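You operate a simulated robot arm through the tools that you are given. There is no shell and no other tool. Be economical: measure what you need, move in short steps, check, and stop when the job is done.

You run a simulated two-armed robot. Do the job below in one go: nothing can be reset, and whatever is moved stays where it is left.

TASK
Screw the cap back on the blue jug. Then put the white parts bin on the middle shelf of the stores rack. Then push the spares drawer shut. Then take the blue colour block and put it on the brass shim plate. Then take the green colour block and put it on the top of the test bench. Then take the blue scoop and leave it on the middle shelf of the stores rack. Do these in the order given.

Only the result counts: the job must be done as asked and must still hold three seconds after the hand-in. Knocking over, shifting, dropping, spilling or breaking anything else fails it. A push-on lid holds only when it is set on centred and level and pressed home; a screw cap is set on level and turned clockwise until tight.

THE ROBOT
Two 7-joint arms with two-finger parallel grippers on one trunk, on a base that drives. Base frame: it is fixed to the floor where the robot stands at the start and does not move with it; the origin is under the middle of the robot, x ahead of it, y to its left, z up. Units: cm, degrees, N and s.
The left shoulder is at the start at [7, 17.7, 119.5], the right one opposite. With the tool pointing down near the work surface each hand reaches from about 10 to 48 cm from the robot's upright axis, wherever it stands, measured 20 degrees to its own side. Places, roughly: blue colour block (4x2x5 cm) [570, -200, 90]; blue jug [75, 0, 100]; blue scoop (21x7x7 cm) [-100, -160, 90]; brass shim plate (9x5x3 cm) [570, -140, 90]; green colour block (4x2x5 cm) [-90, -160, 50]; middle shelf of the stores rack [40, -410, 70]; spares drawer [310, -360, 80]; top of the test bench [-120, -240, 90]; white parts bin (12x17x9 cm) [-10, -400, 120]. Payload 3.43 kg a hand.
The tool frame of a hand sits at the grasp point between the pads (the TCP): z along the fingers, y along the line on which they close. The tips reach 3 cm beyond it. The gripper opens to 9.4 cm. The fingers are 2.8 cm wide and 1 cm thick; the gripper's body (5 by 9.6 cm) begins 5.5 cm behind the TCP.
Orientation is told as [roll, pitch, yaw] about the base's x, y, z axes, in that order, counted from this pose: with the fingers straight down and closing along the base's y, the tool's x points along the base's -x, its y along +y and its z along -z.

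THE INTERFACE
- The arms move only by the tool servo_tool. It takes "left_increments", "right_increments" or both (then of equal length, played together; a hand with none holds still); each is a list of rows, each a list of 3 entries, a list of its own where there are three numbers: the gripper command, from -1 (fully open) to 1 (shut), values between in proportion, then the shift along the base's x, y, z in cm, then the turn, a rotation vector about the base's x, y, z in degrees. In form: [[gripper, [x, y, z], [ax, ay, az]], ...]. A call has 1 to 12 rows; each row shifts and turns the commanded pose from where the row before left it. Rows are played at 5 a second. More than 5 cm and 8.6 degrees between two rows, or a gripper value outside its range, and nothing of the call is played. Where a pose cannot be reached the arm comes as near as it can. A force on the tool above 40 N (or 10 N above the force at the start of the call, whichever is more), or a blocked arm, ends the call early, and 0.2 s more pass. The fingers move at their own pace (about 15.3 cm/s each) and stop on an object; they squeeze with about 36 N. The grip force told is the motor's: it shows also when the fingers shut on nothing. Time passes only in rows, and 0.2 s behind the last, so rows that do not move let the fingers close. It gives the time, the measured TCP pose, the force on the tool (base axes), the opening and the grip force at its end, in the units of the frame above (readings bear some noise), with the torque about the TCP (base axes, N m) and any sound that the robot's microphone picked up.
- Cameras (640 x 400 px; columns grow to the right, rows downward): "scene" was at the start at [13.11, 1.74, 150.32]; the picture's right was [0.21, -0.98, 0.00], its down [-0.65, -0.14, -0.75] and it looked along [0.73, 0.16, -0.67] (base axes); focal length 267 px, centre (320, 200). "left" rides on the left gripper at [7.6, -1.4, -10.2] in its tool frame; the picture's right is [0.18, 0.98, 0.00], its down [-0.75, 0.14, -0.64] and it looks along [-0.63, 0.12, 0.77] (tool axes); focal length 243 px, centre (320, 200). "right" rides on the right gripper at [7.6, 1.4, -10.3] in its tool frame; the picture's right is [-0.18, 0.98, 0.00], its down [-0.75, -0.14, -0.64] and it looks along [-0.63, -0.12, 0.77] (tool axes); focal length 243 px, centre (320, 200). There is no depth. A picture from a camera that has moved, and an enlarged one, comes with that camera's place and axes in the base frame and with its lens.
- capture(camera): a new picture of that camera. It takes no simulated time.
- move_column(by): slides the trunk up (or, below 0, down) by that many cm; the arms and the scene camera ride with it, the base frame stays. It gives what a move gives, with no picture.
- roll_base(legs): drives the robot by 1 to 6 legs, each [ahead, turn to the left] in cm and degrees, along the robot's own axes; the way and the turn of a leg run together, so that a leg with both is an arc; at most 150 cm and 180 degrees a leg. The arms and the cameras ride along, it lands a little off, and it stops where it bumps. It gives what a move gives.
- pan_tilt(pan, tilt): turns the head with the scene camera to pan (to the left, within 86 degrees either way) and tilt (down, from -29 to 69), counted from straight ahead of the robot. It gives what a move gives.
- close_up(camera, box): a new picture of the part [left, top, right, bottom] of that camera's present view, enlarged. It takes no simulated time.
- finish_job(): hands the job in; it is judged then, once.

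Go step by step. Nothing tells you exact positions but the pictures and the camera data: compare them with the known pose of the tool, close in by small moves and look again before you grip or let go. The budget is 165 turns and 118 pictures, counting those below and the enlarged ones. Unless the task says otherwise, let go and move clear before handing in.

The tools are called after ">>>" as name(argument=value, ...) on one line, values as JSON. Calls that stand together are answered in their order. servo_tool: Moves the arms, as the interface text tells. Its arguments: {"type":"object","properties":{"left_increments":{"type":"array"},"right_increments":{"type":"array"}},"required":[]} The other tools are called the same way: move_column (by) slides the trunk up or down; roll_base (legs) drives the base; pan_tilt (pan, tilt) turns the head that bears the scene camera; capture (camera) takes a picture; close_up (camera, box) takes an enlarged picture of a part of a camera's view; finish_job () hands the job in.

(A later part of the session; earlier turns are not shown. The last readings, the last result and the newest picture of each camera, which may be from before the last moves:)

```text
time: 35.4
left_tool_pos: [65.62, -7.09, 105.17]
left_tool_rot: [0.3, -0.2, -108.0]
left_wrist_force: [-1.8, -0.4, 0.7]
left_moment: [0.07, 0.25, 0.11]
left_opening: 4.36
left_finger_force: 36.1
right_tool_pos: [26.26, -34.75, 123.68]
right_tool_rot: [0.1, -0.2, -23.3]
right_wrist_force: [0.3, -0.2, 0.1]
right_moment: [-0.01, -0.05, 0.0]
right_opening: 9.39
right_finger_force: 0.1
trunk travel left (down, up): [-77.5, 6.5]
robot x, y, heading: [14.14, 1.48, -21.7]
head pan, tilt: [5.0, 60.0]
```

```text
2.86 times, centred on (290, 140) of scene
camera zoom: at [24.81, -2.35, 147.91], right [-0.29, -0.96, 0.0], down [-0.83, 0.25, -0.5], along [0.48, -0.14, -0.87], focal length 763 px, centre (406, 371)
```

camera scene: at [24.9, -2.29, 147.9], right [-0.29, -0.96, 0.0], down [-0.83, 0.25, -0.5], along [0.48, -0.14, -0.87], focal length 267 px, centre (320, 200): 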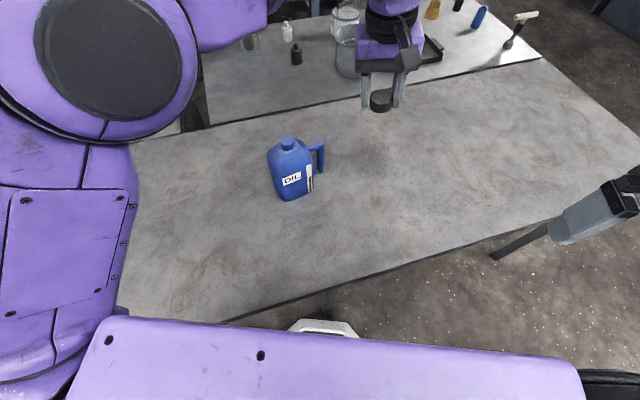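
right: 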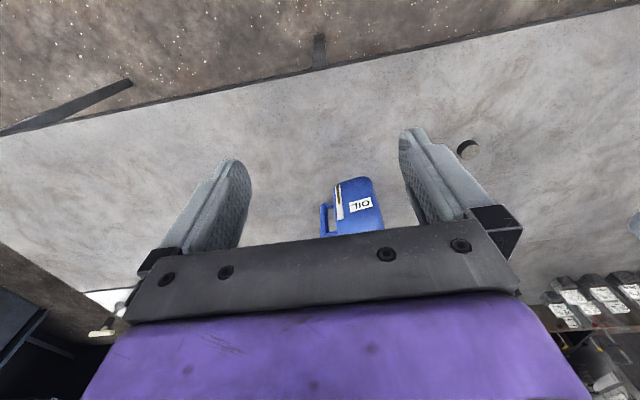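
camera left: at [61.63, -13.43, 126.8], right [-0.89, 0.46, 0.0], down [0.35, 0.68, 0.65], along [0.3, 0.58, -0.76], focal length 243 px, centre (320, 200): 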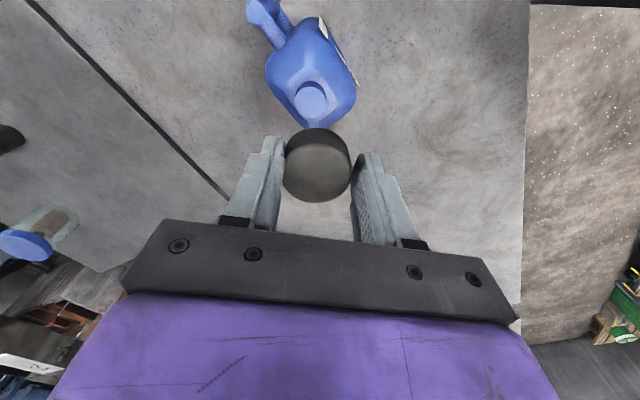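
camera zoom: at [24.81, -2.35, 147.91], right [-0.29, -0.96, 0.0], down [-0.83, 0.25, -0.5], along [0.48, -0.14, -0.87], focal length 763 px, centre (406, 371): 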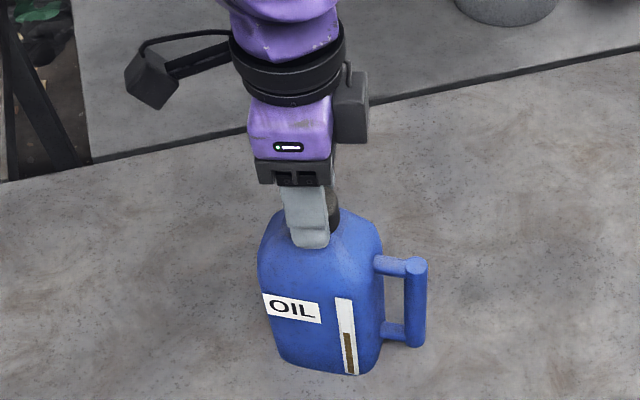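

The jug turned about 25° with the cap on that last stretch, so it's getting tight. I'll regrip once more and turn while pressing down so the table holds the jug.

>>> servo_tool(left_increments=[[-0.2, [0, 0, 0], [0, 0, 0]], [-0.2, [0, 0, 0], [0, 0, 0]], [-0.2, [0, 0, 1.5], [0, 0, 0]], [-0.2, [0, 0, 2.5], [0, 0, 0]], [-0.2, [0, 0, 0], [0, 0, 8]], [-0.2, [0, 0, 0], [0, 0, 8]], [-0.2, [0, 0, 0], [0, 0, 8]], [-0.2, [0, 0, 0], [0, 0, 8]], [-0.2, [0, 0, 0], [0, 0, 8]], [-0.2, [0, 0, 0], [0, 0, 8]], [-0.2, [0, 0, 0], [0, 0, 8]], [-0.2, [0, 0, 0], [0, 0, 8]]])

>>> servo_tool(left_increments=[[-0.2, [0, 0, 0], [0, 0, 8]], [-0.2, [0, 0, 0], [0, 0, 8]], [-0.2, [0, 0, 0], [0, 0, 8]], [-0.2, [0, 0, 0], [0, 0, 8]], [-0.2, [0, 0, 0], [0, 0, 8]], [-0.2, [0, 0, 0], [0, 0, 8]], [-0.2, [0, 0, 0], [0, 0, 8]], [-0.2, [0, 0, 0], [0, 0, 8]], [-0.2, [0, 0, 0], [0, 0, 8]], [-0.2, [0, 0, 0], [0, 0, 8]], [-0.2, [0, 0, 0], [0, 0, 8]], [-0.2, [0, 0, 0], [0, 0, 0]]])

>>> close_up(camera="scene", box=[240, 90, 350, 160])

>>> close_up(camera="left", box=[210, 50, 430, 190])

```text
time: 38.0
left_tool_pos: [65.57, -7.21, 109.15]
left_tool_rot: [0.3, -0.3, -43.8]
left_wrist_force: [0.2, -0.3, -0.4]
left_moment: [-0.04, 0.04, -0.04]
left_opening: 5.64
left_finger_force: 0.0
right_tool_pos: [26.33, -34.83, 123.75]
right_tool_rot: [0.1, -0.2, -23.4]
right_wrist_force: [-0.7, 0.6, 0.2]
right_moment: [-0.02, 0.0, -0.02]
right_opening: 9.42
right_finger_force: 0.0
trunk travel left (down, up): [-77.5, 6.5]
robot x, y, heading: [14.12, 1.21, -21.8]
head pan, tilt: [5.0, 60.0]
```

```text
time: 40.6
left_tool_pos: [65.72, -7.0, 109.13]
left_tool_rot: [0.3, -0.3, 44.2]
left_wrist_force: [0.3, 1.0, 0.3]
left_moment: [-0.01, -0.03, 0.0]
left_opening: 5.64
left_finger_force: 0.1
right_tool_pos: [26.26, -34.79, 123.68]
right_tool_rot: [0.2, -0.2, -23.3]
right_wrist_force: [-0.6, 0.8, 0.2]
right_moment: [-0.01, 0.02, -0.01]
right_opening: 9.4
right_finger_force: 0.1
trunk travel left (down, up): [-77.5, 6.5]
robot x, y, heading: [13.86, 1.13, -21.8]
head pan, tilt: [5.0, 60.0]
```

```text
5.71 times, centred on (295, 125) of scene
camera zoom: at [24.83, -2.33, 147.91], right [-0.29, -0.96, 0.0], down [-0.83, 0.25, -0.5], along [0.48, -0.14, -0.87], focal length 1527 px, centre (463, 629)
```

zoom: 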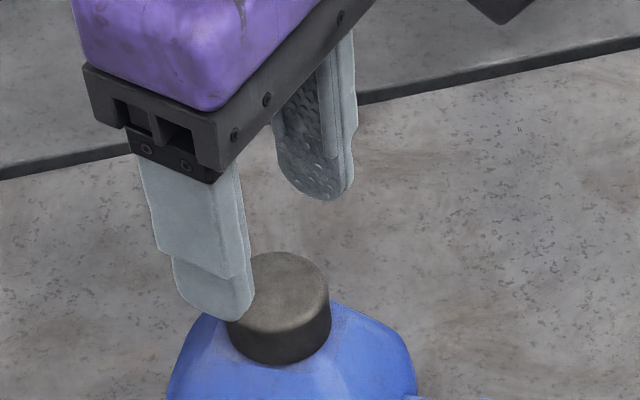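

```text
2.86 times, centred on (320, 120) of left
camera zoom: at [61.23, -13.38, 119.25], right [-0.82, 0.58, 0.0], down [0.44, 0.62, 0.65], along [0.37, 0.53, -0.76], focal length 693 px, centre (320, 429)
```

zoom: 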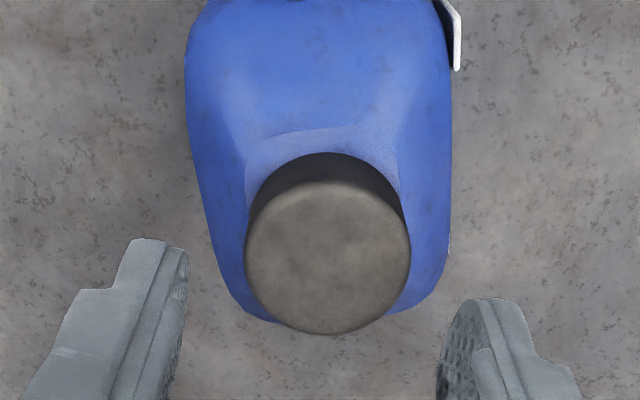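

Cap level and centred. Regripping, now with some downward press during the turn.

>>> servo_tool(left_increments=[[-0.2, [-0.1, 0.0, -2], [0, 0, 0]], [-0.2, [0, 0, -2.1], [0, 0, 0]], [1, [0, 0, 0], [0, 0, 0]], [1, [0, 0, 0], [0, 0, 0]], [1, [0, 0, -0.1], [0, 0, 0]], [1, [0, 0, 0], [0, 0, -8]], [1, [0, 0, 0], [0, 0, -8]], [1, [0, 0, 0], [0, 0, -8]], [1, [0, 0, 0], [0, 0, -8]]])

>>> close_up(camera="scene", box=[180, 70, 400, 210])

```text
time: 42.6
left_tool_pos: [65.41, -7.16, 105.08]
left_tool_rot: [0.1, -0.4, 12.0]
left_wrist_force: [0.9, 0.0, 22.2]
left_moment: [-0.16, -0.51, 0.51]
left_opening: 4.4
left_finger_force: 36.3
right_tool_pos: [26.03, -34.75, 123.82]
right_tool_rot: [0.1, -0.3, -23.3]
right_wrist_force: [0.1, 0.3, 0.1]
right_moment: [-0.03, 0.01, -0.02]
right_opening: 9.4
right_finger_force: 0.1
trunk travel left (down, up): [-77.5, 6.5]
robot x, y, heading: [13.69, 1.32, -21.8]
head pan, tilt: [5.0, 60.0]
```

```text
2.86 times, centred on (290, 140) of scene
camera zoom: at [24.55, -2.23, 147.94], right [-0.29, -0.96, 0.0], down [-0.83, 0.25, -0.5], along [0.48, -0.14, -0.86], focal length 763 px, centre (406, 371)
```

zoom: 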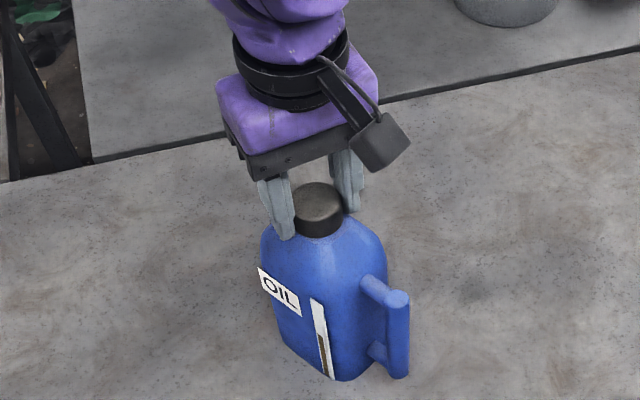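

Torque jumped to 0.5 N·m and the jug now turns one-to-one with the hand: the cap is tight. I release, lift clear and verify.

>>> servo_tool(left_increments=[[1, [0, 0, 0.1], [0, 0, 0]], [-0.3, [0, 0, 0], [0, 0, 0]], [-0.3, [0, 0, 0], [0, 0, 0]], [-0.3, [0, 0, 2], [0, 0, 0]], [-0.3, [0, 0, 4], [0, 0, 0]], [-0.3, [0, 0, 4], [0, 0, 0]], [-0.3, [0, 0, 4], [0, 0, 0]], [-0.3, [-4, 2, 0], [0, 0, -8]], [-0.3, [-4, 2, 0], [0, 0, -8]], [-0.3, [-4, 2, 0], [0, 0, -8]], [-0.3, [-4, 2, 0], [0, 0, -8]]])

>>> close_up(camera="scene", box=[180, 70, 400, 210])

```text
time: 45.0
left_tool_pos: [49.15, 0.9, 119.1]
left_tool_rot: [0.2, -0.5, -20.0]
left_wrist_force: [-0.7, -0.6, 0.7]
left_moment: [0.02, -0.04, 0.0]
left_opening: 6.13
left_finger_force: 0.1
right_tool_pos: [26.14, -34.63, 123.79]
right_tool_rot: [0.2, -0.3, -23.3]
right_wrist_force: [0.4, 0.0, 0.0]
right_moment: [-0.01, -0.01, -0.01]
right_opening: 9.4
right_finger_force: 0.0
trunk travel left (down, up): [-77.5, 6.5]
robot x, y, heading: [14.12, 1.53, -21.6]
head pan, tilt: [5.0, 60.0]
```

```text
2.86 times, centred on (290, 140) of scene
camera zoom: at [24.57, -2.2, 147.93], right [-0.29, -0.96, 0.0], down [-0.83, 0.25, -0.5], along [0.48, -0.14, -0.87], focal length 763 px, centre (406, 371)
```

zoom: 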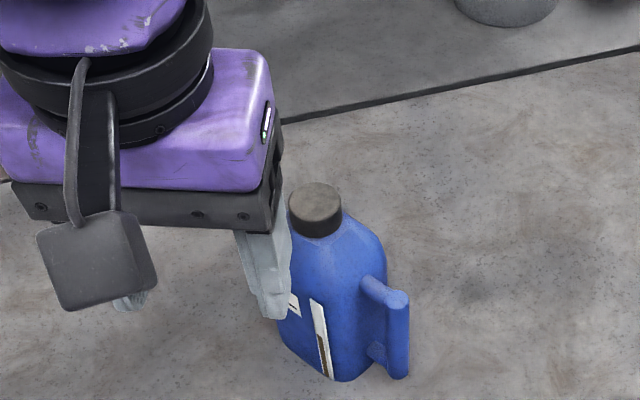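

The jug is capped. Now I'll back away a little and look toward the rack on my right.

>>> roll_base(legs=[[-28, 0], [0, -50]])

>>> pan_tilt(pan=-15, tilt=12)

>>> capture(camera="scene")

```text
time: 49.2
left_tool_pos: [10.55, -16.15, 118.99]
left_tool_rot: [0.3, -0.1, -70.4]
left_wrist_force: [0.5, 0.3, 0.7]
left_moment: [-0.01, -0.01, -0.04]
left_opening: 6.13
left_finger_force: 0.2
right_tool_pos: [-31.58, -20.95, 123.74]
right_tool_rot: [0.1, -0.1, -73.6]
right_wrist_force: [-0.8, -0.2, -0.4]
right_moment: [-0.01, 0.03, -0.01]
right_opening: 9.41
right_finger_force: 0.0
trunk travel left (down, up): [-77.5, 6.5]
robot x, y, heading: [-11.92, 11.28, -72.1]
head pan, tilt: [5.0, 60.0]
```

```text
time: 50.4
left_tool_pos: [10.44, -16.19, 118.99]
left_tool_rot: [0.3, -0.3, -70.4]
left_wrist_force: [0.6, 0.0, 0.7]
left_moment: [0.01, 0.03, -0.01]
left_opening: 6.11
left_finger_force: 0.1
right_tool_pos: [-31.62, -21.0, 123.75]
right_tool_rot: [0.1, -0.2, -73.7]
right_wrist_force: [0.5, -0.2, 0.1]
right_moment: [-0.02, 0.01, -0.01]
right_opening: 9.39
right_finger_force: 0.1
trunk travel left (down, up): [-77.5, 6.5]
robot x, y, heading: [-11.73, 11.86, -72.2]
head pan, tilt: [-15.0, 12.0]
```

```text
81 pictures are left
camera scene: at [-9.74, -2.48, 155.02], right [-1.0, -0.05, 0.0], down [-0.01, 0.21, -0.98], along [0.05, -0.98, -0.21], focal length 267 px, centre (320, 200)
```

scene: 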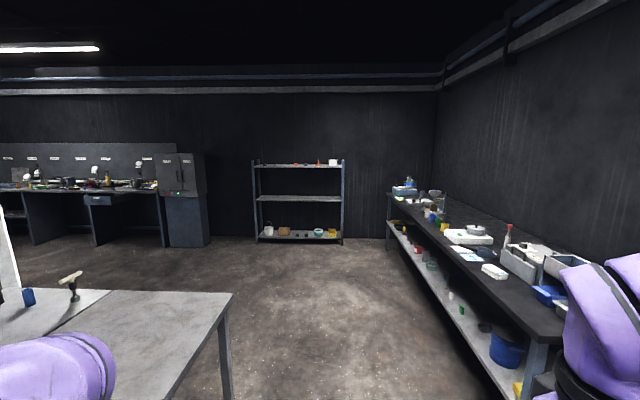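

The rack stands at x ≈ -25..110, y ≈ -400, with the white bin on its top shelf near [-9, -400, 121] and the middle shelf empty at z ≈ 73. The corridor ahead is clear, so I'll drive down towards it.

>>> roll_base(legs=[[0, -17.5], [145, 0], [140, 0]])

>>> pan_tilt(pan=0, tilt=20)

>>> capture(camera="scene")

```text
time: 65.2
left_tool_pos: [7.88, -306.51, 119.04]
left_tool_rot: [0.2, -0.3, -86.4]
left_wrist_force: [0.8, 0.4, -0.7]
left_moment: [0.01, 0.01, 0.02]
left_opening: 6.13
left_finger_force: 0.0
right_tool_pos: [-33.8, -299.49, 123.7]
right_tool_rot: [0.0, -0.3, -89.8]
right_wrist_force: [0.6, -0.5, 0.0]
right_moment: [-0.03, 0.02, 0.0]
right_opening: 9.4
right_finger_force: 0.1
trunk travel left (down, up): [-77.5, 6.5]
robot x, y, heading: [-5.63, -273.77, -88.4]
head pan, tilt: [-15.0, 12.0]
```

```text
time: 65.9
left_tool_pos: [7.92, -306.54, 119.17]
left_tool_rot: [0.3, -0.2, -86.5]
left_wrist_force: [0.1, 0.4, -0.6]
left_moment: [0.02, 0.04, 0.04]
left_opening: 6.11
left_finger_force: 0.0
right_tool_pos: [-33.89, -299.49, 123.68]
right_tool_rot: [0.0, -0.3, -89.7]
right_wrist_force: [-0.8, -0.7, -0.4]
right_moment: [0.03, 0.01, -0.01]
right_opening: 9.41
right_finger_force: 0.0
trunk travel left (down, up): [-77.5, 6.5]
robot x, y, heading: [-5.7, -273.74, -88.2]
head pan, tilt: [0.0, 20.0]
```

```text
80 pictures are left
camera scene: at [-5.29, -288.05, 153.72], right [-1.0, -0.03, 0.0], down [-0.01, 0.34, -0.94], along [0.03, -0.94, -0.34], focal length 267 px, centre (320, 200)
```

scene: 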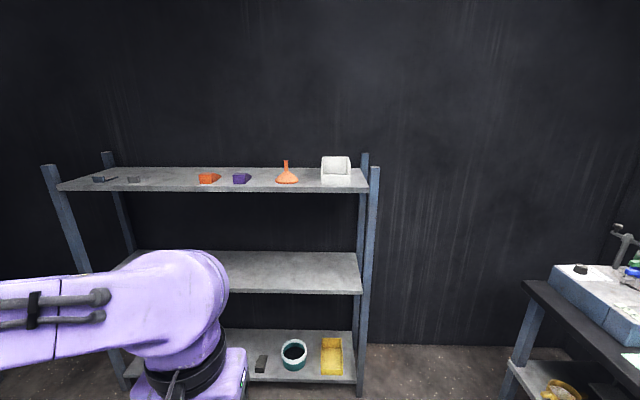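

>>> close_up(camera="scene", box=[220, 130, 420, 255])

```text
3.20 times, centred on (320, 192) of scene
camera zoom: at [-5.29, -288.05, 153.72], right [-1.0, -0.03, 0.0], down [-0.01, 0.34, -0.94], along [0.03, -0.94, -0.34], focal length 855 px, centre (320, 224)
```

zoom: 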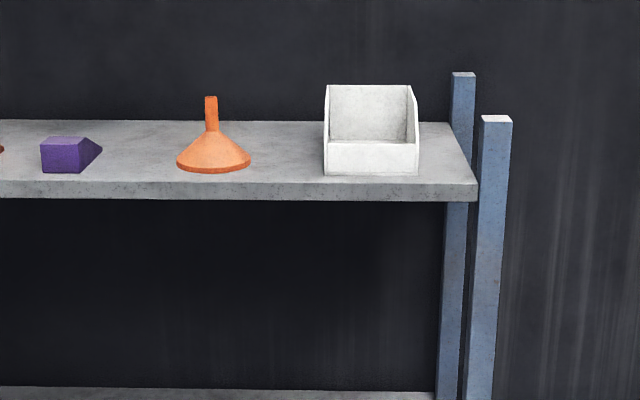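

The bin has an open front with a low lip (top ≈ z 126.6) at about [-8.5, -393]. I'll grip that lip with the right hand from above; first I raise the column, tuck the left hand and drive closer.

>>> move_column(by=6.3)

>>> servo_tool(left_increments=[[-0.3, [1, 4, 0], [0, 0, 0]], [-0.3, [1, 4, 0], [0, 0, 0]], [-0.3, [1, 3, 0], [0, 0, 0]], [-0.3, [0, 0, 0], [0, 0, 0]]], right_increments=[[-1, [0, 0, 3], [0, 0, 0]], [-1, [0, 0, 3], [0, 0, 0]], [-1, [0, 0, 3], [0, 0, 0]], [-1, [0, 0, 0], [0, 0, 0]]])

>>> roll_base(legs=[[0, 7], [69, 0], [0, -8.8]])

>>> pan_tilt(pan=-5, tilt=35)

>>> capture(camera="scene")

>>> capture(camera="right")

```text
time: 67.0
left_tool_pos: [7.92, -306.57, 125.31]
left_tool_rot: [0.3, -0.2, -86.5]
left_wrist_force: [0.2, -0.2, 0.6]
left_moment: [-0.01, -0.02, 0.0]
left_opening: 6.13
left_finger_force: 0.1
right_tool_pos: [-33.93, -299.56, 130.06]
right_tool_rot: [0.1, -0.2, -89.8]
right_wrist_force: [0.9, 0.9, 0.2]
right_moment: [-0.02, 0.0, 0.0]
right_opening: 9.4
right_finger_force: 0.0
trunk travel left (down, up): [-83.8, 0.2]
robot x, y, heading: [-5.68, -273.31, -88.4]
head pan, tilt: [0.0, 20.0]
```

```text
time: 68.0
left_tool_pos: [10.91, -295.37, 125.38]
left_tool_rot: [0.2, -0.2, -86.4]
left_wrist_force: [1.4, -0.5, -0.2]
left_moment: [0.0, -0.03, -0.01]
left_opening: 6.1
left_finger_force: 0.1
right_tool_pos: [-31.5, -300.78, 137.72]
right_tool_rot: [0.1, -0.2, -89.8]
right_wrist_force: [0.1, -0.4, 0.0]
right_moment: [0.0, -0.03, -0.01]
right_opening: 9.39
right_finger_force: 0.0
right hand out of reach, approached as far as the arm can: row 1, 2, 3
trunk travel left (down, up): [-83.8, 0.2]
robot x, y, heading: [-5.51, -273.73, -88.2]
head pan, tilt: [0.0, 20.0]
```

```text
time: 73.0
left_tool_pos: [20.72, -364.41, 125.33]
left_tool_rot: [0.3, -0.1, -88.6]
left_wrist_force: [-0.1, -0.9, 0.1]
left_moment: [0.03, 0.0, 0.01]
left_opening: 6.13
left_finger_force: 0.0
right_tool_pos: [-21.89, -368.15, 137.78]
right_tool_rot: [0.1, -0.2, -91.9]
right_wrist_force: [-0.3, -0.1, 0.7]
right_moment: [0.0, -0.01, 0.01]
right_opening: 9.41
right_finger_force: 0.2
trunk travel left (down, up): [-83.8, 0.2]
robot x, y, heading: [4.96, -341.77, -90.2]
head pan, tilt: [0.0, 20.0]
```

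```text
time: 73.8
left_tool_pos: [20.49, -364.47, 125.45]
left_tool_rot: [0.2, -0.2, -88.6]
left_wrist_force: [-1.1, 0.0, -0.1]
left_moment: [-0.01, 0.01, -0.01]
left_opening: 6.09
left_finger_force: 0.0
right_tool_pos: [-22.09, -368.13, 137.82]
right_tool_rot: [0.1, -0.3, -91.9]
right_wrist_force: [-0.3, -0.1, -0.1]
right_moment: [0.0, -0.04, 0.0]
right_opening: 9.4
right_finger_force: 0.1
trunk travel left (down, up): [-83.8, 0.2]
robot x, y, heading: [5.04, -342.05, -90.5]
head pan, tilt: [-5.0, 35.0]
```

```text
78 pictures are left
camera scene: at [3.74, -355.88, 157.64], right [-1.0, 0.09, 0.0], down [0.05, 0.57, -0.82], along [-0.08, -0.82, -0.57], focal length 267 px, centre (320, 200)
```

scene: 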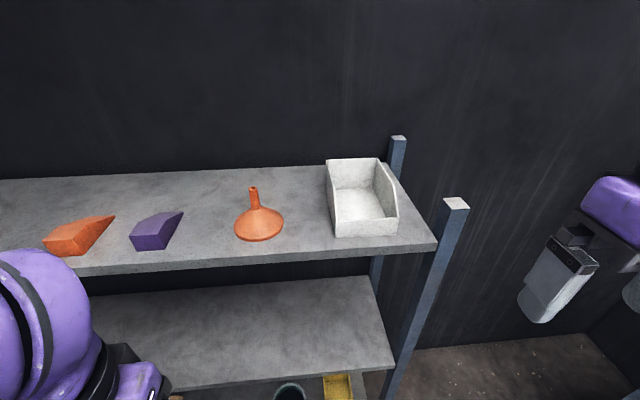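

```text
77 pictures are left
camera right: at [-20.34, -360.55, 147.93], right [0.98, -0.22, 0.0], down [-0.17, -0.75, 0.64], along [-0.14, -0.63, -0.76], focal length 243 px, centre (320, 200)
```

right: 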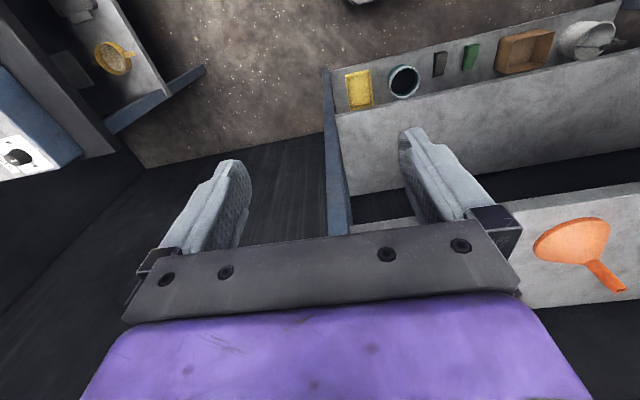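

The bin lip centre comes out near [-9.1, -394], shelf top z ≈ 122.4. I'll turn the right hand so it closes along y, and bring it in front of the bin.

>>> servo_tool(right_increments=[[-1, [1.2, 0, 0], [0, 0, 8.4]], [-1, [1.2, 0, 0], [0, 0, 8.4]], [-1, [1.2, 0, 0], [0, 0, 8.4]], [-1, [1.2, 0, 0], [0, 0, 8.4]], [-1, [1.2, 0, 0], [0, 0, 8.4]], [-1, [1.2, 0, 0], [0, 0, 8.4]], [-1, [1.2, 0, 0], [0, 0, 8.4]], [-1, [1.2, 0, 0], [0, 0, 8.4]], [-1, [1.2, 0, 0], [0, 0, 8.4]], [-1, [1.2, 0, 0], [0, 0, 8.4]], [-1, [1, 0, 0], [0, 0, 8]], [-1, [0, 0, 0], [0, 0, 0]]])

>>> servo_tool(right_increments=[[-1, [0, -4, 0], [0, 0, 0]], [-1, [0, -4, 0], [0, 0, 0]], [-1, [0, -4, 0], [0, 0, 0]], [-1, [0, -4, 0], [0, 0, 0]], [-1, [0, 0, 0], [0, 0, 0]]])

>>> capture(camera="scene")

>>> capture(camera="right")

```text
time: 76.3
left_tool_pos: [20.57, -364.36, 125.42]
left_tool_rot: [0.4, -0.2, -88.7]
left_wrist_force: [0.0, 0.7, 0.5]
left_moment: [0.01, -0.03, 0.01]
left_opening: 6.11
left_finger_force: 0.0
right_tool_pos: [-9.01, -368.09, 137.73]
right_tool_rot: [0.0, -0.2, 0.3]
right_wrist_force: [-0.5, 0.8, -0.4]
right_moment: [0.02, 0.0, 0.04]
right_opening: 9.41
right_finger_force: 0.1
trunk travel left (down, up): [-83.8, 0.2]
robot x, y, heading: [5.22, -342.07, -90.2]
head pan, tilt: [-5.0, 35.0]
```

```text
time: 77.5
left_tool_pos: [20.53, -364.37, 125.45]
left_tool_rot: [0.3, -0.3, -88.7]
left_wrist_force: [0.5, 0.5, -0.3]
left_moment: [-0.01, -0.01, -0.02]
left_opening: 6.11
left_finger_force: 0.0
right_tool_pos: [-8.85, -383.99, 138.06]
right_tool_rot: [0.0, -0.1, 0.1]
right_wrist_force: [-0.1, -0.2, -0.3]
right_moment: [-0.04, 0.03, 0.0]
right_opening: 9.41
right_finger_force: 0.1
trunk travel left (down, up): [-83.8, 0.2]
robot x, y, heading: [4.67, -342.12, -90.2]
head pan, tilt: [-5.0, 35.0]
```

```text
76 pictures are left
camera scene: at [3.8, -355.82, 157.64], right [-1.0, 0.09, 0.0], down [0.05, 0.57, -0.82], along [-0.08, -0.82, -0.57], focal length 267 px, centre (320, 200)
```

scene: 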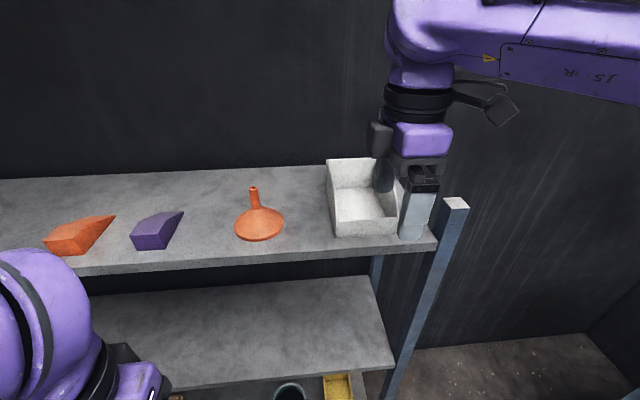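

```text
75 pictures are left
camera right: at [-16.52, -382.54, 148.28], right [0.18, 0.98, 0.0], down [0.75, -0.14, 0.64], along [0.63, -0.12, -0.76], focal length 243 px, centre (320, 200)
```

right: 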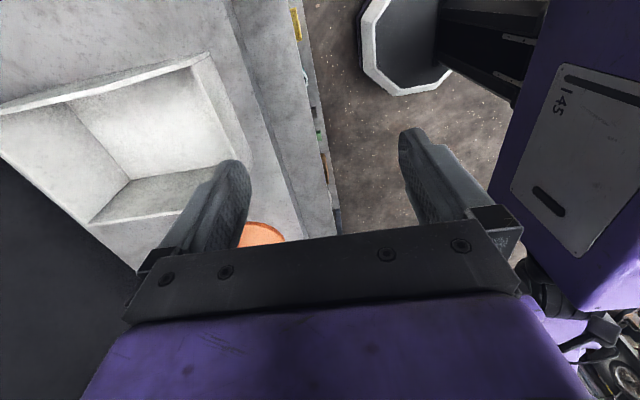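

The lip's outer edge comes out at y ≈ -392, centre x ≈ -8.7. I'll move over it and lower part way, then look.

>>> servo_tool(right_increments=[[-1, [0.1, -4.4, 0], [0, 0, 0]], [-1, [0, -4, 0], [0, 0, 0]], [-0.5, [0, 0, -4], [0, 0, 0]], [-0.5, [0, 0, -3.5], [0, 0, 0]], [-0.5, [0, 0, 0], [0, 0, 0]]])

>>> capture(camera="right")

>>> close_up(camera="scene", box=[290, 110, 490, 260])

```text
time: 78.8
left_tool_pos: [20.65, -364.57, 125.45]
left_tool_rot: [0.2, -0.2, -88.7]
left_wrist_force: [-0.2, 0.5, -0.2]
left_moment: [0.02, 0.04, -0.01]
left_opening: 6.12
left_finger_force: 0.0
right_tool_pos: [-8.83, -392.48, 130.37]
right_tool_rot: [0.1, -0.2, 0.1]
right_wrist_force: [0.5, -1.1, -0.3]
right_moment: [0.0, 0.05, -0.01]
right_opening: 7.05
right_finger_force: 0.0
trunk travel left (down, up): [-83.8, 0.2]
robot x, y, heading: [5.0, -341.98, -90.4]
head pan, tilt: [-5.0, 35.0]
```

```text
74 pictures are left
camera right: at [-16.42, -391.15, 140.52], right [0.18, 0.98, 0.0], down [0.75, -0.14, 0.64], along [0.63, -0.12, -0.77], focal length 243 px, centre (320, 200)
```

right: 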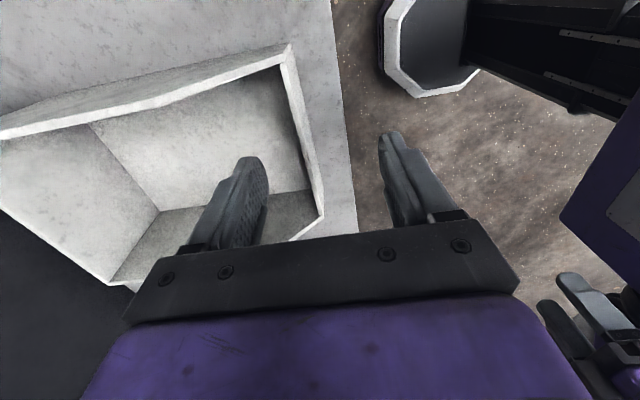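

```text
2.67 times, centred on (390, 185) of scene
camera zoom: at [3.92, -356.0, 157.63], right [-1.0, 0.09, 0.0], down [0.05, 0.57, -0.82], along [-0.08, -0.82, -0.57], focal length 712 px, centre (133, 240)
```

zoom: 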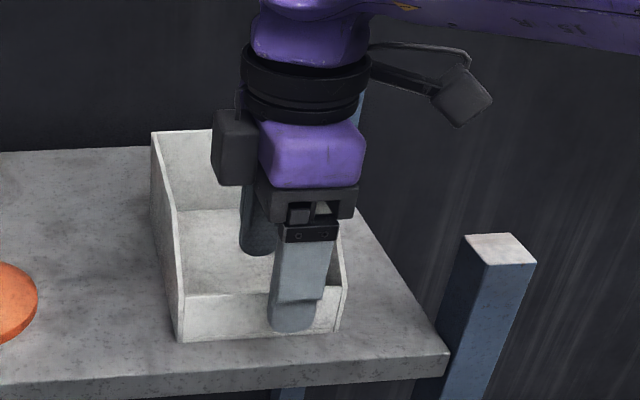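

The fingers straddle the lip near its middle. I'll lower, shift 0.4 cm and close.

>>> servo_tool(right_increments=[[-0.5, [0, -0.4, -2], [0, 0, 0]], [-0.5, [0, 0, -1.6], [0, 0, 0]], [1, [0, 0, 0], [0, 0, 0]], [1, [0, 0, 0], [0, 0, 0]], [1, [0, 0, 0], [0, 0, 0]]])

>>> capture(camera="right")

```text
time: 80.0
left_tool_pos: [20.59, -364.24, 125.44]
left_tool_rot: [0.3, -0.4, -88.5]
left_wrist_force: [0.4, 0.5, 0.4]
left_moment: [-0.01, -0.02, 0.01]
left_opening: 6.12
left_finger_force: 0.1
right_tool_pos: [-8.8, -392.78, 126.75]
right_tool_rot: [-0.1, -0.2, 0.1]
right_wrist_force: [-0.9, -1.0, 7.9]
right_moment: [-0.22, -0.09, 0.0]
right_opening: 0.36
right_finger_force: 35.9
trunk travel left (down, up): [-83.8, 0.2]
robot x, y, heading: [4.42, -341.82, -90.2]
head pan, tilt: [-5.0, 35.0]
```

```text
72 pictures are left
camera right: at [-16.44, -391.39, 136.94], right [0.18, 0.98, 0.0], down [0.75, -0.14, 0.65], along [0.63, -0.12, -0.76], focal length 243 px, centre (320, 200)
```

right: 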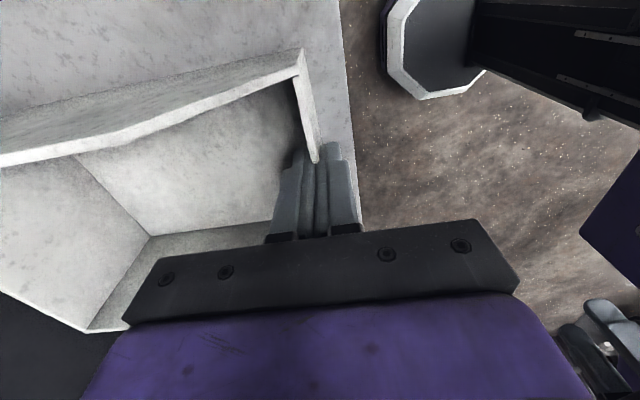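

The lip is gripped (0.36 cm wall). I'll lift a few cm and check that the bin hangs well.

>>> servo_tool(right_increments=[[1, [0, 0, 1.5], [0, 0, 0]], [1, [0, 0, 1.5], [0, 0, 0]], [1, [0, 0, 1.5], [0, 0, 0]], [1, [0, 0, 1.5], [0, 0, 0]], [1, [0, 0, 0], [0, 0, 0]]])

>>> capture(camera="scene")

```text
time: 81.2
left_tool_pos: [20.46, -364.39, 125.35]
left_tool_rot: [0.4, -0.2, -88.5]
left_wrist_force: [0.6, 0.5, -1.3]
left_moment: [0.02, 0.0, 0.04]
left_opening: 6.12
left_finger_force: 0.0
right_tool_pos: [-8.94, -392.91, 132.59]
right_tool_rot: [0.2, -0.2, 0.0]
right_wrist_force: [-0.5, -0.3, -2.3]
right_moment: [0.14, -0.04, -0.02]
right_opening: 0.35
right_finger_force: 35.5
trunk travel left (down, up): [-83.8, 0.2]
robot x, y, heading: [4.65, -341.94, -90.5]
head pan, tilt: [-5.0, 35.0]
```

```text
71 pictures are left
camera scene: at [3.82, -355.89, 157.64], right [-1.0, 0.09, 0.0], down [0.05, 0.57, -0.82], along [-0.08, -0.82, -0.57], focal length 267 px, centre (320, 200)
```

scene: 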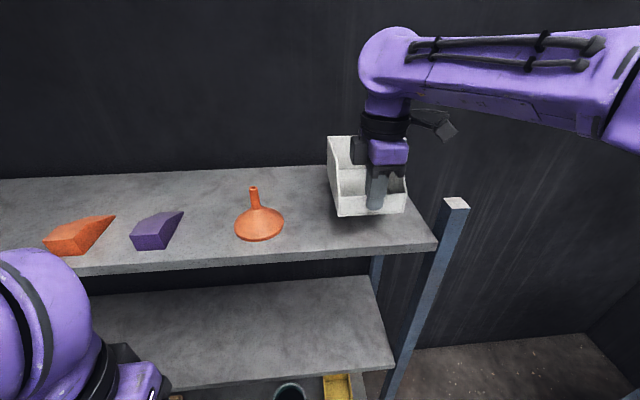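

The bin hangs level and is light. I'll back out, sidestep about 15 cm to the left (away from the rack post), then lower the column.

>>> roll_base(legs=[[-27, 0], [0, -30], [-30, 0], [0, 30.4]])

>>> move_column(by=-48)

>>> pan_tilt(pan=0, tilt=25)

>>> capture(camera="scene")

```text
time: 87.7
left_tool_pos: [36.16, -311.98, 125.44]
left_tool_rot: [0.3, -0.2, -88.5]
left_wrist_force: [-0.3, 0.5, 0.0]
left_moment: [0.02, -0.02, 0.01]
left_opening: 6.08
left_finger_force: 0.0
right_tool_pos: [6.76, -340.5, 132.54]
right_tool_rot: [0.1, -0.1, 0.2]
right_wrist_force: [0.4, -0.3, -1.5]
right_moment: [0.15, 0.03, -0.02]
right_opening: 0.35
right_finger_force: 36.6
trunk travel left (down, up): [-83.8, 0.2]
robot x, y, heading: [20.54, -289.41, -90.4]
head pan, tilt: [-5.0, 35.0]
```

```text
refused: -48 is not a number from -40 to 40
```

```text
time: 88.4
left_tool_pos: [36.26, -311.86, 125.37]
left_tool_rot: [0.1, -0.2, -88.5]
left_wrist_force: [-0.4, -0.4, -0.1]
left_moment: [0.0, -0.03, -0.01]
left_opening: 6.11
left_finger_force: 0.0
right_tool_pos: [6.84, -340.47, 132.65]
right_tool_rot: [0.1, -0.2, 0.2]
right_wrist_force: [0.1, -0.3, -0.6]
right_moment: [0.14, 0.01, 0.01]
right_opening: 0.36
right_finger_force: 36.5
trunk travel left (down, up): [-83.8, 0.2]
robot x, y, heading: [20.42, -289.92, -90.4]
head pan, tilt: [0.0, 25.0]
```

```text
70 pictures are left
camera scene: at [20.3, -303.86, 159.21], right [-1.0, 0.01, 0.0], down [0.0, 0.42, -0.91], along [0.0, -0.91, -0.42], focal length 267 px, centre (320, 200)
```

scene: 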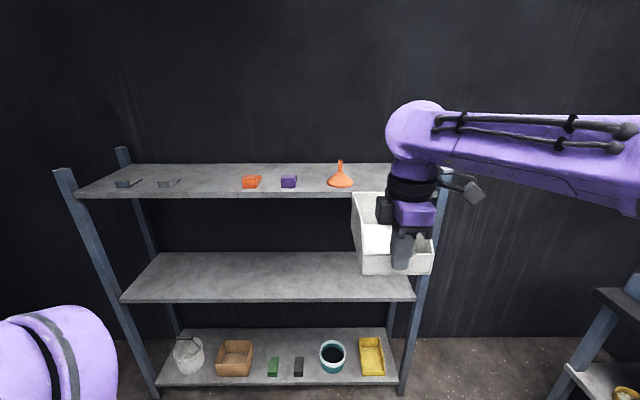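

The middle shelf top is about z 74.5 with its front edge at y ≈ -389. I lower the column by 50.5 in two steps while standing clear.

>>> move_column(by=-40)

>>> move_column(by=-10)

>>> roll_base(legs=[[25, 0]])

>>> capture(camera="scene")

```text
time: 92.2
left_tool_pos: [36.19, -311.93, 85.44]
left_tool_rot: [0.2, -0.1, -88.5]
left_wrist_force: [-0.1, -0.1, 0.1]
left_moment: [-0.01, 0.01, 0.0]
left_opening: 6.1
left_finger_force: 0.0
right_tool_pos: [6.78, -340.34, 92.56]
right_tool_rot: [0.1, -0.2, 0.3]
right_wrist_force: [0.5, -0.3, -1.3]
right_moment: [0.14, 0.0, 0.0]
right_opening: 0.34
right_finger_force: 36.0
trunk travel left (down, up): [-43.8, 40.2]
robot x, y, heading: [20.68, -289.61, -90.4]
head pan, tilt: [0.0, 25.0]
```

```text
time: 93.6
left_tool_pos: [36.17, -311.89, 75.55]
left_tool_rot: [0.3, -0.3, -88.5]
left_wrist_force: [-1.0, 0.0, -0.4]
left_moment: [0.03, -0.02, -0.01]
left_opening: 6.12
left_finger_force: 0.0
right_tool_pos: [6.83, -340.4, 82.61]
right_tool_rot: [0.2, -0.2, 0.1]
right_wrist_force: [-0.7, -0.6, -1.9]
right_moment: [0.13, 0.02, -0.04]
right_opening: 0.33
right_finger_force: 35.9
trunk travel left (down, up): [-33.8, 50.2]
robot x, y, heading: [20.34, -289.78, -90.2]
head pan, tilt: [0.0, 25.0]
```

```text
time: 95.4
left_tool_pos: [36.22, -337.51, 75.39]
left_tool_rot: [0.3, 0.0, -88.5]
left_wrist_force: [0.1, -0.2, -0.2]
left_moment: [0.02, 0.01, -0.03]
left_opening: 6.12
left_finger_force: 0.1
right_tool_pos: [6.81, -366.09, 82.49]
right_tool_rot: [0.1, -0.2, 0.3]
right_wrist_force: [0.5, 0.7, -2.0]
right_moment: [0.2, 0.03, -0.04]
right_opening: 0.36
right_finger_force: 36.1
trunk travel left (down, up): [-33.8, 50.2]
robot x, y, heading: [20.47, -314.88, -90.4]
head pan, tilt: [0.0, 25.0]
```

```text
69 pictures are left
camera scene: at [20.15, -329.45, 109.2], right [-1.0, 0.0, 0.0], down [0.0, 0.42, -0.91], along [0.0, -0.91, -0.42], focal length 267 px, centre (320, 200)
```

scene: 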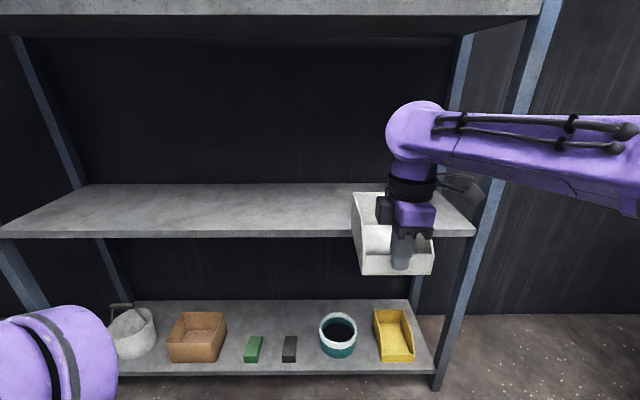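

The bin is ~4 cm above the middle shelf level with clear headroom. Driving forward to bring it over the shelf.

>>> roll_base(legs=[[27.5, 0]])

>>> capture(camera="scene")

>>> capture(camera="right")

```text
time: 97.3
left_tool_pos: [35.9, -364.72, 75.47]
left_tool_rot: [0.3, -0.3, -88.7]
left_wrist_force: [0.4, 0.3, 0.5]
left_moment: [-0.03, 0.02, -0.02]
left_opening: 6.1
left_finger_force: 0.0
right_tool_pos: [6.46, -393.13, 82.45]
right_tool_rot: [0.1, -0.2, 0.0]
right_wrist_force: [0.1, -0.6, -2.1]
right_moment: [0.16, 0.03, 0.0]
right_opening: 0.36
right_finger_force: 36.2
trunk travel left (down, up): [-33.8, 50.2]
robot x, y, heading: [19.94, -342.32, -90.3]
head pan, tilt: [0.0, 25.0]
```

```text
68 pictures are left
camera scene: at [19.92, -356.66, 109.2], right [-1.0, 0.01, 0.0], down [0.0, 0.42, -0.91], along [-0.01, -0.91, -0.42], focal length 267 px, centre (320, 200)
```

scene: 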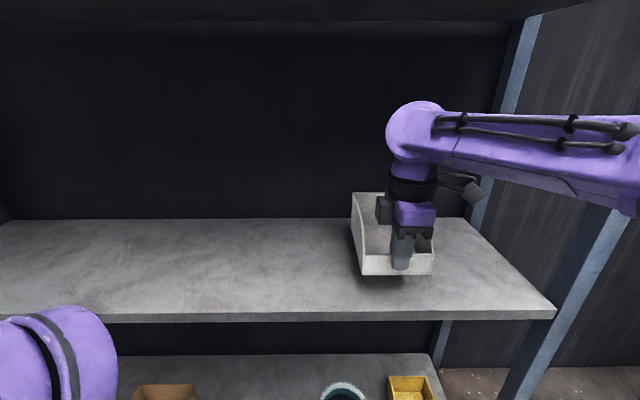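

```text
67 pictures are left
camera right: at [-1.27, -391.77, 92.72], right [0.18, 0.98, 0.0], down [0.75, -0.14, 0.64], along [0.63, -0.12, -0.76], focal length 243 px, centre (320, 200)
```

right: 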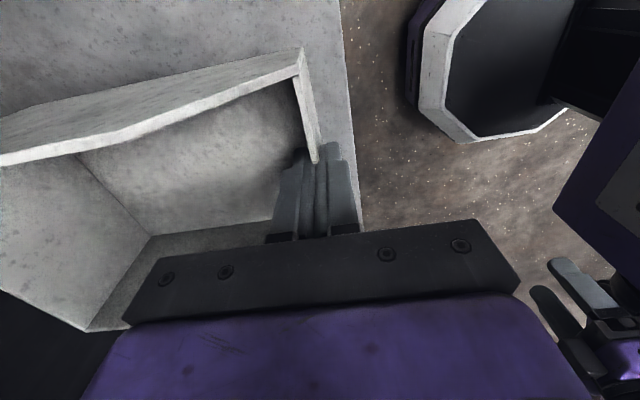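

The bin is over the shelf. Lowering to contact.

>>> servo_tool(right_increments=[[1, [0, -1, -1.5], [0, 0, 0]], [1, [0, -0.5, -1], [0, 0, 0]], [1, [0, 0, -0.5], [0, 0, 0]], [1, [0, 0, -0.4], [0, 0, 0]], [1, [0, 0, -0.3], [0, 0, 0]], [1, [0, 0, 0], [0, 0, 0]]])

>>> capture(camera="scene")

```text
time: 98.7
left_tool_pos: [35.93, -364.66, 75.43]
left_tool_rot: [0.3, -0.2, -88.7]
left_wrist_force: [0.6, -0.7, -0.6]
left_moment: [0.03, 0.0, -0.04]
left_opening: 6.11
left_finger_force: 0.0
right_tool_pos: [6.42, -394.64, 78.77]
right_tool_rot: [0.1, -0.2, 0.1]
right_wrist_force: [0.3, 0.2, -1.3]
right_moment: [0.2, 0.0, 0.02]
right_opening: 0.33
right_finger_force: 35.7
trunk travel left (down, up): [-33.8, 50.2]
robot x, y, heading: [20.38, -342.14, -90.5]
head pan, tilt: [0.0, 25.0]
```

```text
66 pictures are left
camera scene: at [19.92, -356.59, 109.21], right [-1.0, 0.01, 0.0], down [0.0, 0.42, -0.91], along [-0.01, -0.91, -0.42], focal length 267 px, centre (320, 200)
```

scene: 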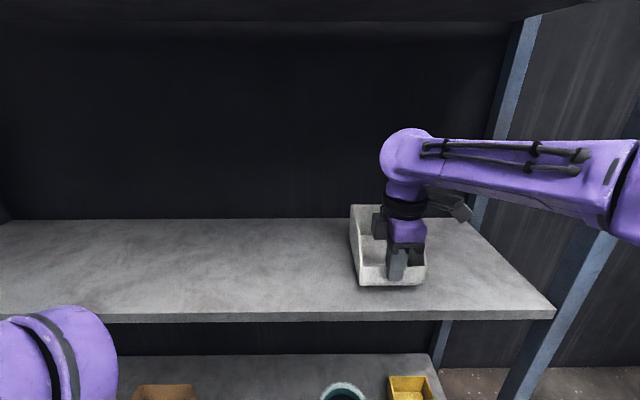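

Almost down. Finer steps until I feel the shelf.

>>> servo_tool(right_increments=[[1, [0, 0, -0.3], [0, 0, 0]], [1, [0, 0, -0.3], [0, 0, 0]], [1, [0, 0, -0.2], [0, 0, 0]], [1, [0, 0, 0], [0, 0, 0]]])

```text
time: 99.7
left_tool_pos: [35.93, -364.56, 75.4]
left_tool_rot: [0.4, -0.2, -88.7]
left_wrist_force: [0.7, 0.5, 0.0]
left_moment: [-0.02, -0.02, 0.05]
left_opening: 6.11
left_finger_force: 0.0
right_tool_pos: [6.4, -394.66, 78.01]
right_tool_rot: [0.2, -0.1, 0.0]
right_wrist_force: [0.1, 0.7, -1.6]
right_moment: [0.16, -0.01, 0.0]
right_opening: 0.35
right_finger_force: 35.9
trunk travel left (down, up): [-33.8, 50.2]
robot x, y, heading: [20.4, -342.48, -90.6]
head pan, tilt: [0.0, 25.0]
```

>>> servo_tool(right_increments=[[1, [0, 0, -0.3], [0, 0, 0]], [1, [0, 0, -0.3], [0, 0, 0]], [1, [0, 0, 0], [0, 0, 0]]])

>>> close_up(camera="scene", box=[320, 180, 480, 300])

```text
time: 100.5
left_tool_pos: [35.77, -364.72, 75.36]
left_tool_rot: [0.3, -0.2, -88.6]
left_wrist_force: [-0.4, 1.2, -0.2]
left_moment: [0.0, 0.01, -0.06]
left_opening: 6.12
left_finger_force: 0.1
right_tool_pos: [6.23, -394.56, 77.45]
right_tool_rot: [0.0, -0.2, 0.0]
right_wrist_force: [0.3, -0.5, -2.3]
right_moment: [0.14, 0.01, 0.02]
right_opening: 0.34
right_finger_force: 36.4
trunk travel left (down, up): [-33.8, 50.2]
robot x, y, heading: [20.05, -342.04, -90.4]
head pan, tilt: [0.0, 25.0]
```

```text
3.33 times, centred on (400, 240) of scene
camera zoom: at [19.92, -356.58, 109.21], right [-1.0, 0.01, 0.0], down [0.0, 0.42, -0.91], along [-0.01, -0.91, -0.42], focal length 891 px, centre (53, 67)
```

zoom: 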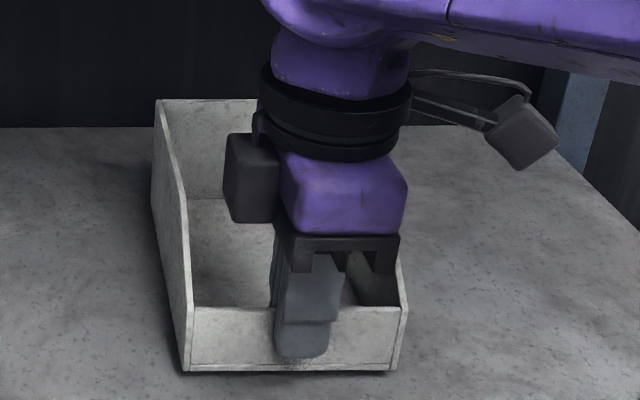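

>>> servo_tool(right_increments=[[1, [0, 0, -0.2], [0, 0, 0]], [1, [0, 0, -0.2], [0, 0, 0]], [1, [0, 0, -0.2], [0, 0, 0]], [1, [0, 0, 0], [0, 0, 0]]])

```text
time: 101.5
left_tool_pos: [35.86, -364.67, 75.4]
left_tool_rot: [0.3, -0.2, -88.7]
left_wrist_force: [0.8, 0.2, -0.8]
left_moment: [-0.01, -0.01, 0.01]
left_opening: 6.11
left_finger_force: 0.1
right_tool_pos: [6.37, -394.53, 76.77]
right_tool_rot: [0.1, -0.2, 0.1]
right_wrist_force: [0.8, -0.4, -1.8]
right_moment: [0.16, 0.0, 0.03]
right_opening: 0.33
right_finger_force: 36.1
trunk travel left (down, up): [-33.8, 50.2]
robot x, y, heading: [20.13, -342.84, -90.5]
head pan, tilt: [0.0, 25.0]
```

>>> servo_tool(right_increments=[[1, [0, 0, -0.2], [0, 0, 0]], [1, [0, 0, -0.2], [0, 0, 0]], [1, [0, 0, -0.2], [0, 0, 0]], [1, [0, 0, 0], [0, 0, 0]]])

>>> close_up(camera="scene", box=[320, 180, 480, 300])

```text
time: 102.7
left_tool_pos: [35.78, -364.58, 75.37]
left_tool_rot: [0.2, -0.3, -88.7]
left_wrist_force: [0.5, -0.4, -0.6]
left_moment: [0.03, 0.0, -0.02]
left_opening: 6.13
left_finger_force: 0.1
right_tool_pos: [6.34, -394.67, 76.64]
right_tool_rot: [-0.6, -0.3, -0.2]
right_wrist_force: [0.5, 1.9, 13.6]
right_moment: [0.28, 0.65, -0.04]
right_opening: 0.33
right_finger_force: 36.4
trunk travel left (down, up): [-33.8, 50.2]
robot x, y, heading: [20.04, -342.34, -90.7]
head pan, tilt: [0.0, 25.0]
stopped in row 4 (right hand): the force on the tool passed its limit (the readings are from after the stop); the commanded pose is now the measured one
```

```text
3.33 times, centred on (400, 240) of scene
camera zoom: at [19.99, -356.39, 109.2], right [-1.0, 0.01, 0.0], down [0.0, 0.42, -0.91], along [-0.01, -0.91, -0.42], focal length 891 px, centre (53, 67)
```

zoom: 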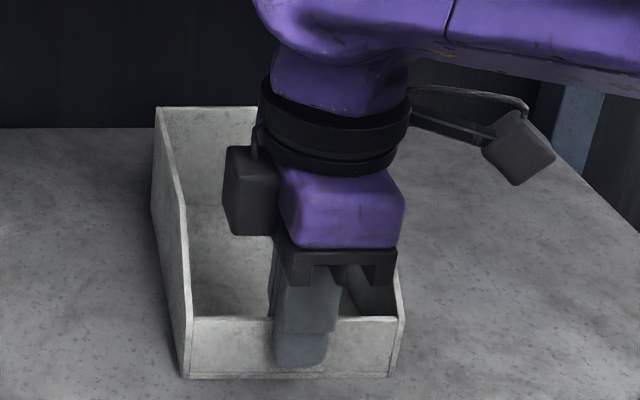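

The bin is on the shelf. I release and lift out.

>>> servo_tool(right_increments=[[1, [0, 0, 0.15], [0, 0, 0]], [-0.3, [0, 0, 0], [0, 0, 0]], [-0.3, [0, 0, 0], [0, 0, 0]], [-0.3, [0, 0, 2], [0, 0, 0]], [-0.3, [0, 0, 3], [0, 0, 0]], [-0.3, [0, 0, 3], [0, 0, 0]], [-0.3, [0, 0, 0], [0, 0, 0]]])

>>> roll_base(legs=[[-35, 0]])

>>> capture(camera="scene")

```text
time: 104.3
left_tool_pos: [35.83, -364.71, 75.36]
left_tool_rot: [0.3, -0.2, -88.7]
left_wrist_force: [0.2, 0.0, 0.1]
left_moment: [-0.01, 0.01, 0.0]
left_opening: 6.12
left_finger_force: 0.0
right_tool_pos: [6.26, -394.65, 84.59]
right_tool_rot: [-0.3, -0.2, -0.2]
right_wrist_force: [-0.7, -0.1, -1.1]
right_moment: [-0.01, 0.0, -0.01]
right_opening: 6.1
right_finger_force: 0.1
trunk travel left (down, up): [-33.8, 50.2]
robot x, y, heading: [20.13, -342.43, -90.5]
head pan, tilt: [0.0, 25.0]
```

```text
time: 106.5
left_tool_pos: [36.1, -329.39, 75.33]
left_tool_rot: [0.3, -0.3, -88.2]
left_wrist_force: [-0.4, -0.1, -0.7]
left_moment: [0.0, 0.0, -0.03]
left_opening: 6.1
left_finger_force: 0.0
right_tool_pos: [6.86, -359.76, 84.57]
right_tool_rot: [-0.4, -0.3, 0.3]
right_wrist_force: [0.2, 0.3, -0.3]
right_moment: [-0.03, -0.02, 0.0]
right_opening: 6.13
right_finger_force: 0.1
trunk travel left (down, up): [-33.8, 50.2]
robot x, y, heading: [20.5, -307.61, -89.8]
head pan, tilt: [0.0, 25.0]
```

```text
63 pictures are left
camera scene: at [20.2, -321.44, 109.22], right [-1.0, 0.0, 0.0], down [0.0, 0.42, -0.91], along [0.0, -0.91, -0.42], focal length 267 px, centre (320, 200)
```

scene: 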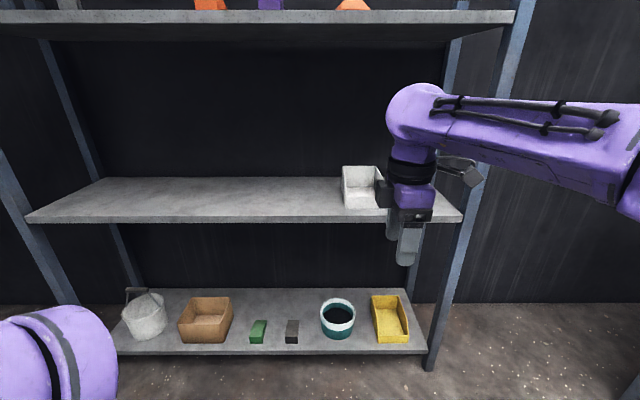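

The bin sits well on the middle shelf. Now to the spares drawer: I'll back off, turn to +x and look before driving.

>>> roll_base(legs=[[-30, 0], [0, 90]])

>>> pan_tilt(pan=-20, tilt=15)

>>> move_column(by=30)

>>> capture(camera="scene")

```text
time: 112.4
left_tool_pos: [42.8, -261.7, 75.41]
left_tool_rot: [0.3, -0.2, 0.9]
left_wrist_force: [0.1, -0.2, 0.1]
left_moment: [0.02, -0.03, 0.03]
left_opening: 6.12
left_finger_force: 0.0
right_tool_pos: [72.57, -291.8, 84.64]
right_tool_rot: [-0.5, -0.3, 89.4]
right_wrist_force: [0.3, 1.0, -0.5]
right_moment: [-0.01, 0.0, 0.02]
right_opening: 6.12
right_finger_force: 0.0
trunk travel left (down, up): [-33.8, 50.2]
robot x, y, heading: [20.39, -277.06, -1.0]
head pan, tilt: [0.0, 25.0]
```

```text
time: 113.2
left_tool_pos: [42.84, -261.84, 75.47]
left_tool_rot: [0.3, -0.1, 0.7]
left_wrist_force: [0.4, 0.0, 0.1]
left_moment: [0.01, -0.01, -0.03]
left_opening: 6.12
left_finger_force: 0.0
right_tool_pos: [72.56, -291.74, 84.65]
right_tool_rot: [-0.5, -0.2, 89.4]
right_wrist_force: [1.0, -0.4, -0.1]
right_moment: [-0.01, 0.04, 0.02]
right_opening: 6.1
right_finger_force: 0.1
trunk travel left (down, up): [-33.8, 50.2]
robot x, y, heading: [20.27, -277.76, -0.9]
head pan, tilt: [-20.0, 15.0]
```

```text
time: 116.2
left_tool_pos: [42.85, -261.83, 105.47]
left_tool_rot: [0.3, -0.2, 0.9]
left_wrist_force: [-0.1, 0.2, 0.1]
left_moment: [-0.01, 0.0, 0.02]
left_opening: 6.13
left_finger_force: 0.1
right_tool_pos: [72.61, -291.85, 114.68]
right_tool_rot: [-0.4, -0.4, 89.4]
right_wrist_force: [-0.7, -0.2, -0.3]
right_moment: [-0.01, 0.0, 0.0]
right_opening: 6.1
right_finger_force: 0.0
trunk travel left (down, up): [-63.8, 20.2]
robot x, y, heading: [20.69, -277.26, -0.9]
head pan, tilt: [-20.0, 15.0]
```

```text
62 pictures are left
camera scene: at [34.02, -280.79, 140.83], right [-0.36, -0.93, 0.0], down [-0.24, 0.09, -0.97], along [0.9, -0.35, -0.26], focal length 267 px, centre (320, 200)
```

scene: 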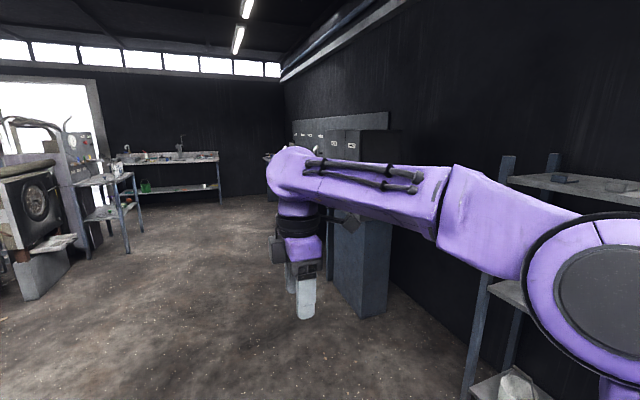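

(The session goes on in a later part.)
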